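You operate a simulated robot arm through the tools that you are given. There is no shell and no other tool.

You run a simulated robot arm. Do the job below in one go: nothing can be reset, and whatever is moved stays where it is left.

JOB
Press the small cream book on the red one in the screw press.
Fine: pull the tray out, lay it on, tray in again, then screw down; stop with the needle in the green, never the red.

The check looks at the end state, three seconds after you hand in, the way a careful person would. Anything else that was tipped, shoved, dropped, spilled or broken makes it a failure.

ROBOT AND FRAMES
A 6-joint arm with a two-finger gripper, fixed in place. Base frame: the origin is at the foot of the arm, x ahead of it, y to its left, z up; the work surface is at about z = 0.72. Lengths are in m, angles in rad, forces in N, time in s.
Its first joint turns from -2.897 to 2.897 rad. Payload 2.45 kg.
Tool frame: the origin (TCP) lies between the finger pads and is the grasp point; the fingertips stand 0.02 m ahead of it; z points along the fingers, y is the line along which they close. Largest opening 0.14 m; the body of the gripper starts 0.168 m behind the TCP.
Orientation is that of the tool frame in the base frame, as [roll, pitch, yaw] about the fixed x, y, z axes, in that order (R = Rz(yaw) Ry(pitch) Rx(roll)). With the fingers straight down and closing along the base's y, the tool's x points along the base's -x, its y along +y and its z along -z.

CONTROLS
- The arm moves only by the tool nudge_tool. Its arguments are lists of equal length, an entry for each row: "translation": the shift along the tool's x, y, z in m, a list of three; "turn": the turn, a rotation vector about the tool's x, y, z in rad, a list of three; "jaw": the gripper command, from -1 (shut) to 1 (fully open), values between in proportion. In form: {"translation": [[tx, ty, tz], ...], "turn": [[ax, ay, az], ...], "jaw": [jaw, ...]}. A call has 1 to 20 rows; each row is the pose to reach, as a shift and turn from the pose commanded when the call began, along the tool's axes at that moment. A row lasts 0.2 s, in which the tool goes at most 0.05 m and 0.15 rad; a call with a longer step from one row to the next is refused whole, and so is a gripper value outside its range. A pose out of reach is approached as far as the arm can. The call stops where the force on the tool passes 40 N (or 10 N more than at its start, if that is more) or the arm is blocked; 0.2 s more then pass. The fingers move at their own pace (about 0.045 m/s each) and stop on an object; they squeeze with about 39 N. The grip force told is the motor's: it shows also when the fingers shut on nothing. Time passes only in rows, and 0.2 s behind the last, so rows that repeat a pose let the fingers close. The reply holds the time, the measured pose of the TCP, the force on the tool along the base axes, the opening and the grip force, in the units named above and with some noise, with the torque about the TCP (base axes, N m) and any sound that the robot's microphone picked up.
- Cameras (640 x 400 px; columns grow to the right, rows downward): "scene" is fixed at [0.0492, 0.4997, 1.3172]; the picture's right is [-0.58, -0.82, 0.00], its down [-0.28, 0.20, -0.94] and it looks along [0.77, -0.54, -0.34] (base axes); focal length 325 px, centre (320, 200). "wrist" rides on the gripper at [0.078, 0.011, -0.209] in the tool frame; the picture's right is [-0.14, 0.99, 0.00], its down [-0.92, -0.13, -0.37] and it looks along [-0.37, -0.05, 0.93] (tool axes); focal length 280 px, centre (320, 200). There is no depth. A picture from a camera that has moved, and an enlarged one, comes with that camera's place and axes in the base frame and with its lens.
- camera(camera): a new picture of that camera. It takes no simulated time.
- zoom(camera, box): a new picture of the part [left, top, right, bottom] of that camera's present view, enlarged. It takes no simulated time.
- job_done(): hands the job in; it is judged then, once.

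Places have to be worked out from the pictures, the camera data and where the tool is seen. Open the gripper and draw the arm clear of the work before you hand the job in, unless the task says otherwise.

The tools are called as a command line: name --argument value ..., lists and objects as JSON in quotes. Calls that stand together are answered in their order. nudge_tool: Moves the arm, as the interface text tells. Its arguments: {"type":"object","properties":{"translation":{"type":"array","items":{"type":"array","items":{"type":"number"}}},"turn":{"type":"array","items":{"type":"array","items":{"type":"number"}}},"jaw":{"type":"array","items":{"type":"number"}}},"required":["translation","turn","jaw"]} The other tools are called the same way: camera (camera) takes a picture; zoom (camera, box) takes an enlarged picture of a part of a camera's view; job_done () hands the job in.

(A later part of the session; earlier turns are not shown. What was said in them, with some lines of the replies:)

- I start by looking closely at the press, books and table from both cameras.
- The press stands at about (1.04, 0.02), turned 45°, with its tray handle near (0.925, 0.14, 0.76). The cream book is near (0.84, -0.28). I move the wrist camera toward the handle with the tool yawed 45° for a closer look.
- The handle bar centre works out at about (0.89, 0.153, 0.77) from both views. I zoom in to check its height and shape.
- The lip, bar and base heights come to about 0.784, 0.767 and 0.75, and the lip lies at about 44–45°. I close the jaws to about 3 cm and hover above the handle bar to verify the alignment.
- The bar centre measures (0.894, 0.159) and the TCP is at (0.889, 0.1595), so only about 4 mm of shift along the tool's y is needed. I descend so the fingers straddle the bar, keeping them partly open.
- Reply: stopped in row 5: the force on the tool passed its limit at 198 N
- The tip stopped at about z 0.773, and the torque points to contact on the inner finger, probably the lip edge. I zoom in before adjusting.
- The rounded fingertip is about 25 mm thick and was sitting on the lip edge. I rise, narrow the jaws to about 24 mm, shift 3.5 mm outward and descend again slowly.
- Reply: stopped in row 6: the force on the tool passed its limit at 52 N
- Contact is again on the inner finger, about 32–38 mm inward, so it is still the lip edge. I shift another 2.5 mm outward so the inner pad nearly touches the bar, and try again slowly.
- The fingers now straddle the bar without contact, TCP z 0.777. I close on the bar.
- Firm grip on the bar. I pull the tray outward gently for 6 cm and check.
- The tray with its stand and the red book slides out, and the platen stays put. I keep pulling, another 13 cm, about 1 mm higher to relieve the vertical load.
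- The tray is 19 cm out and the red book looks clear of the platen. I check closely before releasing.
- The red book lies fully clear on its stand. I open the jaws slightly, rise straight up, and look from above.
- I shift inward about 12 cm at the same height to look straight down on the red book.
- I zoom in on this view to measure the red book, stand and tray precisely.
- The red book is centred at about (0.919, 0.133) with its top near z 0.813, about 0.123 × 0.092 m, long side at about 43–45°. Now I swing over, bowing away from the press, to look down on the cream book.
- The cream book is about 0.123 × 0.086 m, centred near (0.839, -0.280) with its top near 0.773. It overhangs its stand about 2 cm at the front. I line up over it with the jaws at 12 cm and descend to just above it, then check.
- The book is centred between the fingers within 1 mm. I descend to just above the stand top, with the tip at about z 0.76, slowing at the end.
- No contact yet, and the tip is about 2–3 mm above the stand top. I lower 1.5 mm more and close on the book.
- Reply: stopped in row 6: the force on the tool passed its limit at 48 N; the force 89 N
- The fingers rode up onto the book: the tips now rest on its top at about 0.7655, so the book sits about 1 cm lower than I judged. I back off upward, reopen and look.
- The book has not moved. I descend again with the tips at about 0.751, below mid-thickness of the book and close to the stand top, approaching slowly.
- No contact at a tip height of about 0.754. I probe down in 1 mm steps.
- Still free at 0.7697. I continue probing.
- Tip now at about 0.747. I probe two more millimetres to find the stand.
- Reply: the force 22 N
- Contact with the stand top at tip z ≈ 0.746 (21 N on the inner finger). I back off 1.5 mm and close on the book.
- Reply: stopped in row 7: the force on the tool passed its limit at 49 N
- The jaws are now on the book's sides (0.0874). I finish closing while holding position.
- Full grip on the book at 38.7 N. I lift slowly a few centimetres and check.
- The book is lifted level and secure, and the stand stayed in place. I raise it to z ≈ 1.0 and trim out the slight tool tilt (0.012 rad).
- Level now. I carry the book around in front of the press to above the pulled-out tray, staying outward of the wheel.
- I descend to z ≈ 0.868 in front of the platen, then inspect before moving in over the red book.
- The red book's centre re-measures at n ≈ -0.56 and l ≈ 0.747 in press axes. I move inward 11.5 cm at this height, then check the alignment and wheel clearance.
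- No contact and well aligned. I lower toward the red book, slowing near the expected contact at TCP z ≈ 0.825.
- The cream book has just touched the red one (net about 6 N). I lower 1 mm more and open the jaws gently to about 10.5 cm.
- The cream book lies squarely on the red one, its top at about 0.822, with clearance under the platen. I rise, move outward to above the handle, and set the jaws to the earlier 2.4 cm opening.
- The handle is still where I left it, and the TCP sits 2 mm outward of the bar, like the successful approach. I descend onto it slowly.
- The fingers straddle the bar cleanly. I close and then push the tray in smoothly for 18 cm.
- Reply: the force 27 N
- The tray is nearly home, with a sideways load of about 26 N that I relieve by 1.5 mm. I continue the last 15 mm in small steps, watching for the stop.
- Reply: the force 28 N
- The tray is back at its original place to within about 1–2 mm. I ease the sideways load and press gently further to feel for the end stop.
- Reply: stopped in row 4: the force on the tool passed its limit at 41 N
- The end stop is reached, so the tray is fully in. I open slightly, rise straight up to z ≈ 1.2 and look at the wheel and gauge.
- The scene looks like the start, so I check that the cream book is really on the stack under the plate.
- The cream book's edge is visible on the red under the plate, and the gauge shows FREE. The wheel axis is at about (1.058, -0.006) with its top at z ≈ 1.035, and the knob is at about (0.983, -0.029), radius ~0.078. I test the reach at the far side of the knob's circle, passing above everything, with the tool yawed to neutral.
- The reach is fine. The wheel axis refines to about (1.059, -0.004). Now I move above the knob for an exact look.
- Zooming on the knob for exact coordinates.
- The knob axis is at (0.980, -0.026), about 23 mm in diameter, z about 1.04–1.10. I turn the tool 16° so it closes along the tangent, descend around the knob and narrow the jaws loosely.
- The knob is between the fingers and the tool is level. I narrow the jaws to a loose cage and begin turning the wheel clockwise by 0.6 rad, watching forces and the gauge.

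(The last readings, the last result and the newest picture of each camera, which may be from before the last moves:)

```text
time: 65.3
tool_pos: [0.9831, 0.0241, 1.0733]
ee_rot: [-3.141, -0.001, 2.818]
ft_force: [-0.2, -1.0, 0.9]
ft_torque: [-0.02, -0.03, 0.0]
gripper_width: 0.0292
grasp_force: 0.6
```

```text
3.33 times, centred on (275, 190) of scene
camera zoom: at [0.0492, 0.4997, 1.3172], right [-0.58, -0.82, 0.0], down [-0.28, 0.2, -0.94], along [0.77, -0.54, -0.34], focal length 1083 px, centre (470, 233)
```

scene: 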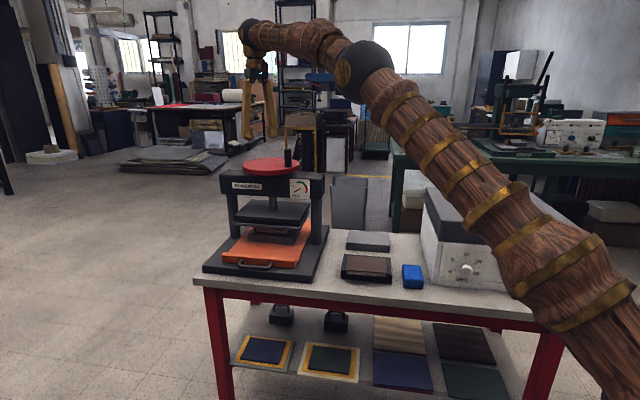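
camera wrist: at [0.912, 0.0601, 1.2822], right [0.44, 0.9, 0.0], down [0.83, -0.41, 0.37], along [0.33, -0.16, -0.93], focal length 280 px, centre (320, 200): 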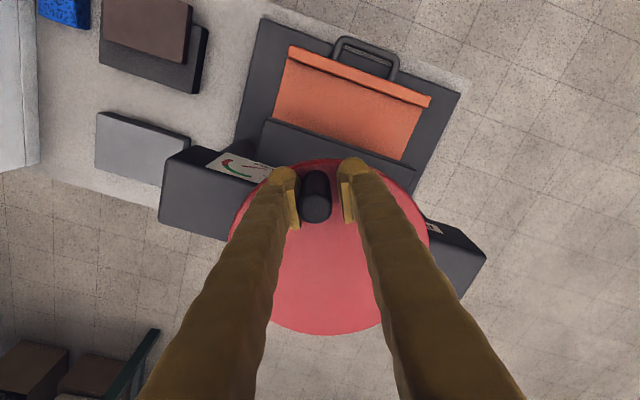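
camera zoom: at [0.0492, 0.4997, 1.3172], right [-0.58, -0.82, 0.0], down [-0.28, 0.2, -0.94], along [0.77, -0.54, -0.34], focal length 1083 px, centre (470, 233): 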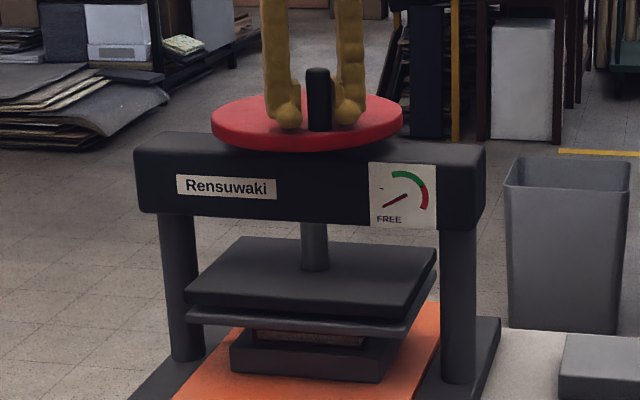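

The wheel turns freely. I compare the platen position with the start view before going on.

zoom --camera "scene" --box '[220, 165, 330, 255]'

zoom --camera "wrist" --box '[220, 110, 440, 280]'

```text
4.44 times, centred on (275, 210) of scene
camera zoom: at [0.0492, 0.4997, 1.3172], right [-0.58, -0.82, 0.0], down [-0.28, 0.2, -0.94], along [0.77, -0.54, -0.34], focal length 1443 px, centre (520, 156)
```

zoom: 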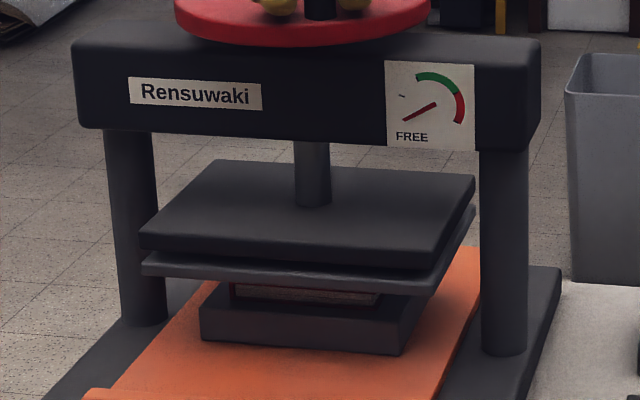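

```text
2.35 times, centred on (330, 195) of wrist
camera zoom: at [0.912, 0.0601, 1.2822], right [0.44, 0.9, 0.0], down [0.83, -0.41, 0.37], along [0.33, -0.16, -0.93], focal length 660 px, centre (296, 212)
```

zoom: 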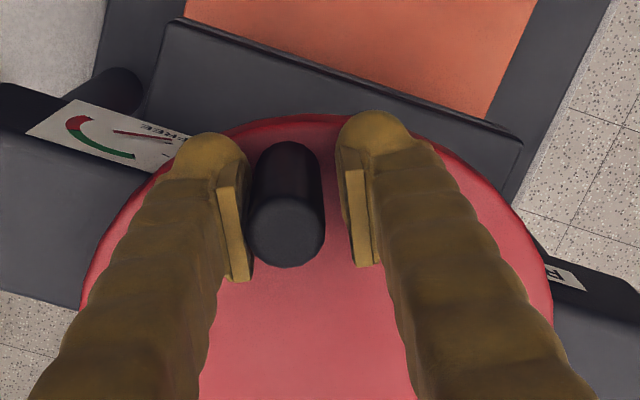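

The platen descends about 5.5 mm per 0.5 rad, so I estimate 1–1.8 rad remain to contact. I turn another 0.4 rad and check.

nudge_tool --translation '[[-0.0005, 0.0082, 0], [-0.0018, 0.0163, 0], [-0.004, 0.0242, 0], [-0.0069, 0.0318, 0]]' --turn '[[0, 0, 0.1], [0, 0, 0.2], [0, 0, 0.3], [0, 0, 0.4]]' --jaw '[-0.6, -0.6, -0.6, -0.6]'

zoom --camera "scene" --box '[220, 165, 330, 255]'

```text
time: 66.3
tool_pos: [0.9994, 0.0519, 1.0734]
ee_rot: [3.142, -0.001, 2.421]
ft_force: [-2.5, -3.5, -1.2]
ft_torque: [-0.06, 0.0, 0.02]
gripper_width: 0.0309
grasp_force: 2.4
```

```text
4.44 times, centred on (275, 210) of scene
camera zoom: at [0.0492, 0.4997, 1.3172], right [-0.58, -0.82, 0.0], down [-0.28, 0.2, -0.94], along [0.77, -0.54, -0.34], focal length 1443 px, centre (520, 156)
```

zoom: 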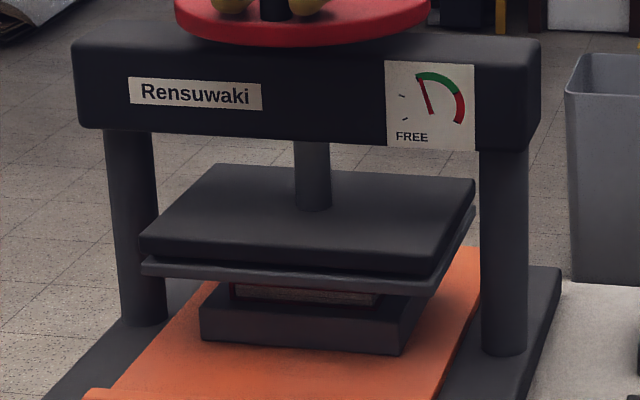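

The needle has already risen close to the green, so I zoom on the gauge.

zoom --camera "scene" --box '[282, 172, 312, 208]'

camera --camera "wrist"

```text
11.11 times, centred on (297, 190) of scene
camera zoom: at [0.0492, 0.4997, 1.3172], right [-0.58, -0.82, 0.0], down [-0.28, 0.2, -0.94], along [0.77, -0.54, -0.34], focal length 3608 px, centre (576, 311)
```

zoom: 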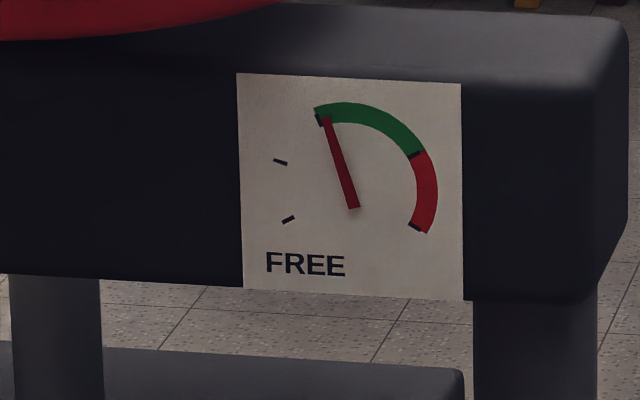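

```text
taken
camera wrist: at [0.9475, 0.112, 1.2818], right [0.76, 0.65, 0.0], down [0.61, -0.7, 0.37], along [0.24, -0.28, -0.93], focal length 280 px, centre (320, 200)
```

wrist: 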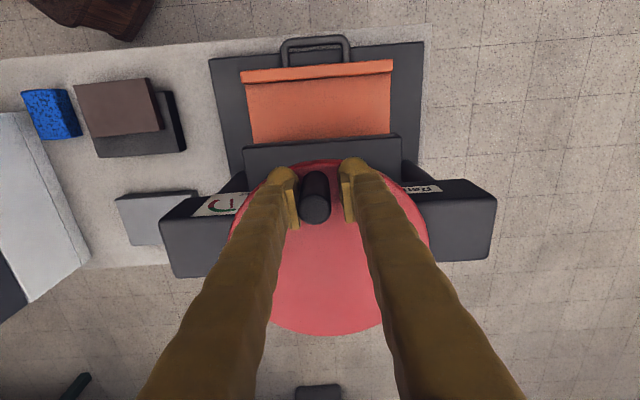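

The needle is just at the start of the green. I turn a small step of 0.05 rad and re-read the gauge.

nudge_tool --translation '[[0, 0.002, 0], [-0.0001, 0.0041, 0], [-0.0001, 0.0041, 0]]' --turn '[[0, 0, 0.025], [0, 0, 0.05], [0, 0, 0.05]]' --jaw '[-0.6, -0.6, -0.6]'

zoom --camera "scene" --box '[282, 172, 312, 208]'

```text
time: 67.1
tool_pos: [1.0017, 0.0562, 1.0724]
ee_rot: [-3.141, 0.0, 2.372]
ft_force: [-2.0, -3.9, 1.1]
ft_torque: [-0.08, 0.02, 0.03]
gripper_width: 0.0309
grasp_force: 1.4
```

```text
11.11 times, centred on (297, 190) of scene
camera zoom: at [0.0492, 0.4997, 1.3172], right [-0.58, -0.82, 0.0], down [-0.28, 0.2, -0.94], along [0.77, -0.54, -0.34], focal length 3608 px, centre (576, 311)
```

zoom: 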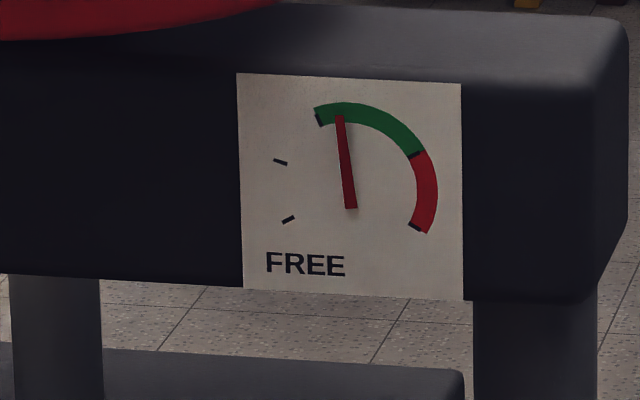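

That moved the needle about 11° into the green. Another 0.08 rad should bring it near mid-green.

nudge_tool --translation '[[-0.0001, 0.0033, 0], [-0.0003, 0.0065, 0], [-0.0003, 0.0065, 0]]' --turn '[[0, 0, 0.04], [0, 0, 0.08], [0, 0, 0.08]]' --jaw '[-0.6, -0.6, -0.6]'

zoom --camera "scene" --box '[282, 172, 312, 208]'

```text
time: 67.9
tool_pos: [1.0073, 0.0607, 1.0736]
ee_rot: [-3.141, -0.001, 2.292]
ft_force: [-4.4, -2.1, -0.8]
ft_torque: [-0.03, 0.03, 0.02]
gripper_width: 0.0319
grasp_force: 3.2
```

```text
11.11 times, centred on (297, 190) of scene
camera zoom: at [0.0492, 0.4997, 1.3172], right [-0.58, -0.82, 0.0], down [-0.28, 0.2, -0.94], along [0.77, -0.54, -0.34], focal length 3608 px, centre (576, 311)
```

zoom: 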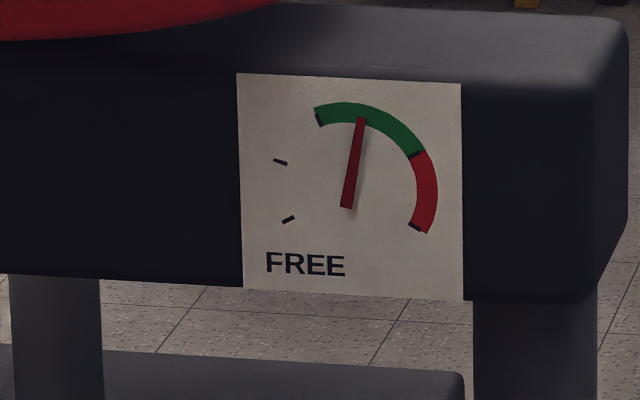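

The needle is near mid-green. I open the jaws to free the knob, rise straight up, and check that the needle holds.

nudge_tool --translation '[[0, 0, 0], [0, 0, 0], [0, 0, 0], [0, 0, -0.02], [0, 0, -0.06], [0, 0, -0.1], [0, 0, -0.14], [0, 0, -0.16]]' --turn '[[0, 0, 0], [0, 0, 0], [0, 0, 0], [0, 0, 0], [0, 0, 0], [0, 0, 0], [0, 0, 0], [0, 0, 0]]' --jaw '[-0.3, -0.1, 0, 0, 0, 0, 0, 0]'

zoom --camera "scene" --box '[282, 172, 312, 208]'

camera --camera "wrist"

```text
time: 69.7
tool_pos: [1.0077, 0.061, 1.232]
ee_rot: [-3.142, -0.001, 2.291]
ft_force: [0.4, 0.0, 0.1]
ft_torque: [0.04, -0.01, 0.02]
gripper_width: 0.0701
grasp_force: 0.1
```

```text
11.11 times, centred on (297, 190) of scene
camera zoom: at [0.0492, 0.4997, 1.3172], right [-0.58, -0.82, 0.0], down [-0.28, 0.2, -0.94], along [0.77, -0.54, -0.34], focal length 3608 px, centre (576, 311)
```

zoom: 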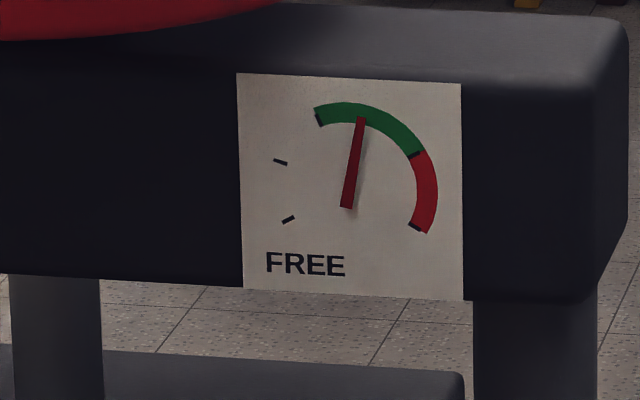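

```text
taken
camera wrist: at [0.964, 0.1276, 1.441], right [0.83, 0.55, 0.0], down [0.51, -0.78, 0.37], along [0.2, -0.31, -0.93], focal length 280 px, centre (320, 200)
```

wrist: 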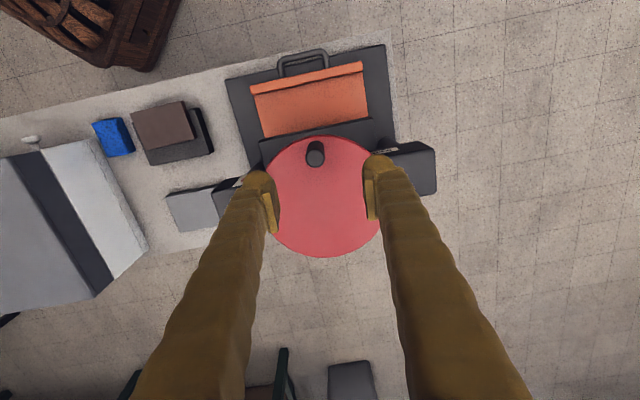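

The needle holds in the green with the hand off. I draw the arm back clear of the work, open fully, and take a final look.

nudge_tool --translation '[[0.0, 0.0, -0.04], [0.0216, -0.0359, -0.05], [0.0432, -0.0719, -0.05], [0.0648, -0.1078, -0.05], [0.0864, -0.1438, -0.05], [0.108, -0.1797, -0.05], [0.1295, -0.2156, -0.05], [0.1511, -0.2516, -0.05], [0.1727, -0.2875, -0.05], [0.1727, -0.2875, -0.05], [0.1727, -0.2875, -0.05], [0.1727, -0.2875, -0.05]]' --turn '[[0, 0, 0], [0, 0, 0], [0, 0, 0], [0, 0, 0], [0, 0, 0], [0, 0, 0], [0, 0, 0], [0, 0, 0], [0, 0, 0], [0, 0, 0], [0, 0, 0], [0, 0, 0]]' --jaw '[0, 0.2, 0.5, 1, 1, 1, 1, 1, 1, 1, 1, 1]'

camera --camera "scene"

zoom --camera "scene" --box '[190, 140, 350, 290]'

zoom --camera "scene" --box '[240, 210, 300, 250]'

zoom --camera "scene" --box '[282, 172, 312, 208]'

```text
time: 72.3
tool_pos: [0.6741, 0.0021, 1.2822]
ee_rot: [-3.141, 0.0, 2.293]
ft_force: [-0.2, -0.2, 0.2]
ft_torque: [0.0, 0.0, -0.01]
gripper_width: 0.1402
grasp_force: 0.1
```

```text
taken
```

scene: 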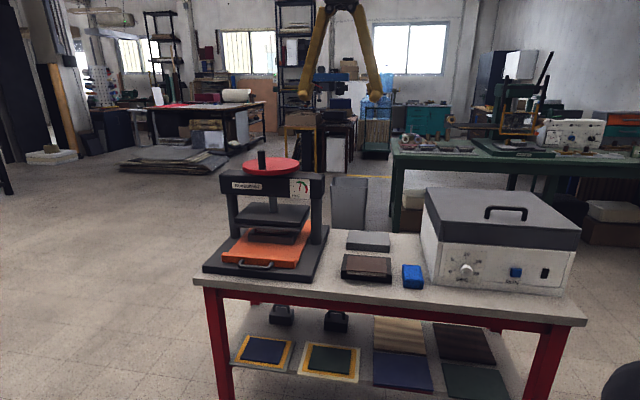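

```text
2.67 times, centred on (270, 215) of scene
camera zoom: at [0.0492, 0.4997, 1.3172], right [-0.58, -0.82, 0.0], down [-0.28, 0.2, -0.94], along [0.77, -0.54, -0.34], focal length 866 px, centre (453, 160)
```

zoom: 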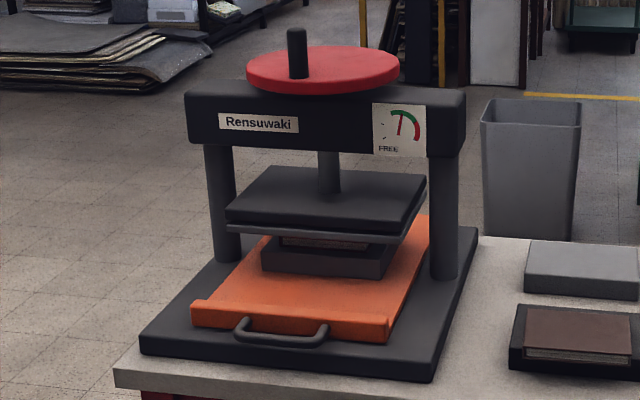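

```text
10.00 times, centred on (270, 230) of scene
camera zoom: at [0.0492, 0.4997, 1.3172], right [-0.58, -0.82, 0.0], down [-0.28, 0.2, -0.94], along [0.77, -0.54, -0.34], focal length 3248 px, centre (820, -100)
```

zoom: 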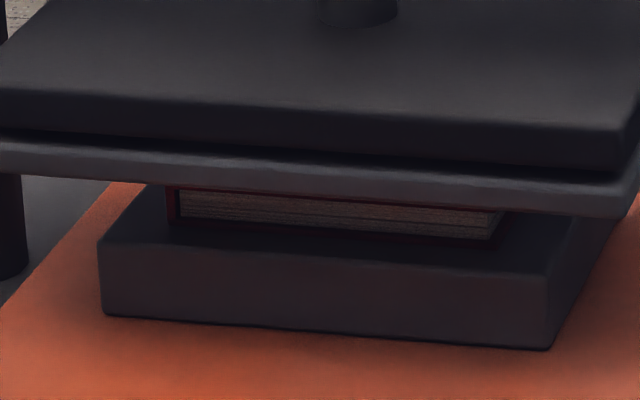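

```text
11.11 times, centred on (297, 190) of scene
camera zoom: at [0.0492, 0.4997, 1.3172], right [-0.58, -0.82, 0.0], down [-0.28, 0.2, -0.94], along [0.77, -0.54, -0.34], focal length 3608 px, centre (576, 311)
```

zoom: 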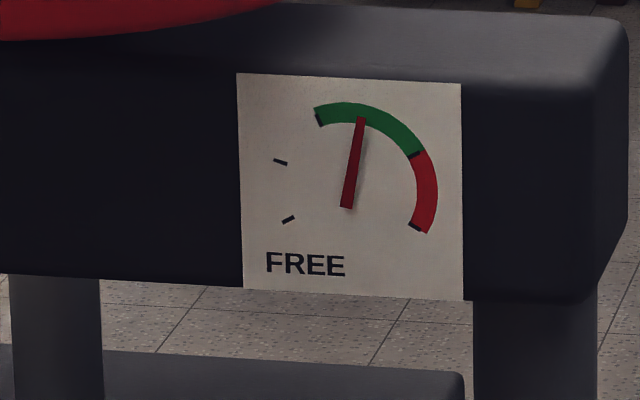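

The needle rests mid-green, the tray is in, the platen is down on the cream-on-red stack, and nothing else has moved. The arm is clear with the gripper open, so I hand in.

job_done

```text
The job is handed in.
```

The cream book is lying on the red one in the press, with the tray fully in and the platen screwed down. The needle is about mid-green. It stayed there after I let go of the knob, and it never reached the red.

- **Handle:** while lining up on it, the fingers came down on the tray's front lip twice, once hard (198 N) and once lightly (52 N). I saw no mark or shift from it.
- **Cream book:** on the first try the fingers slid up and pressed on top of it with about 85 N. The book did not move and looked undamaged. The second grip held cleanly, and the book went down squarely on the red one.

The brown book, the empty stand, the blue sponge and the box are where they were. The gripper is open and the arm is back clear of the work.
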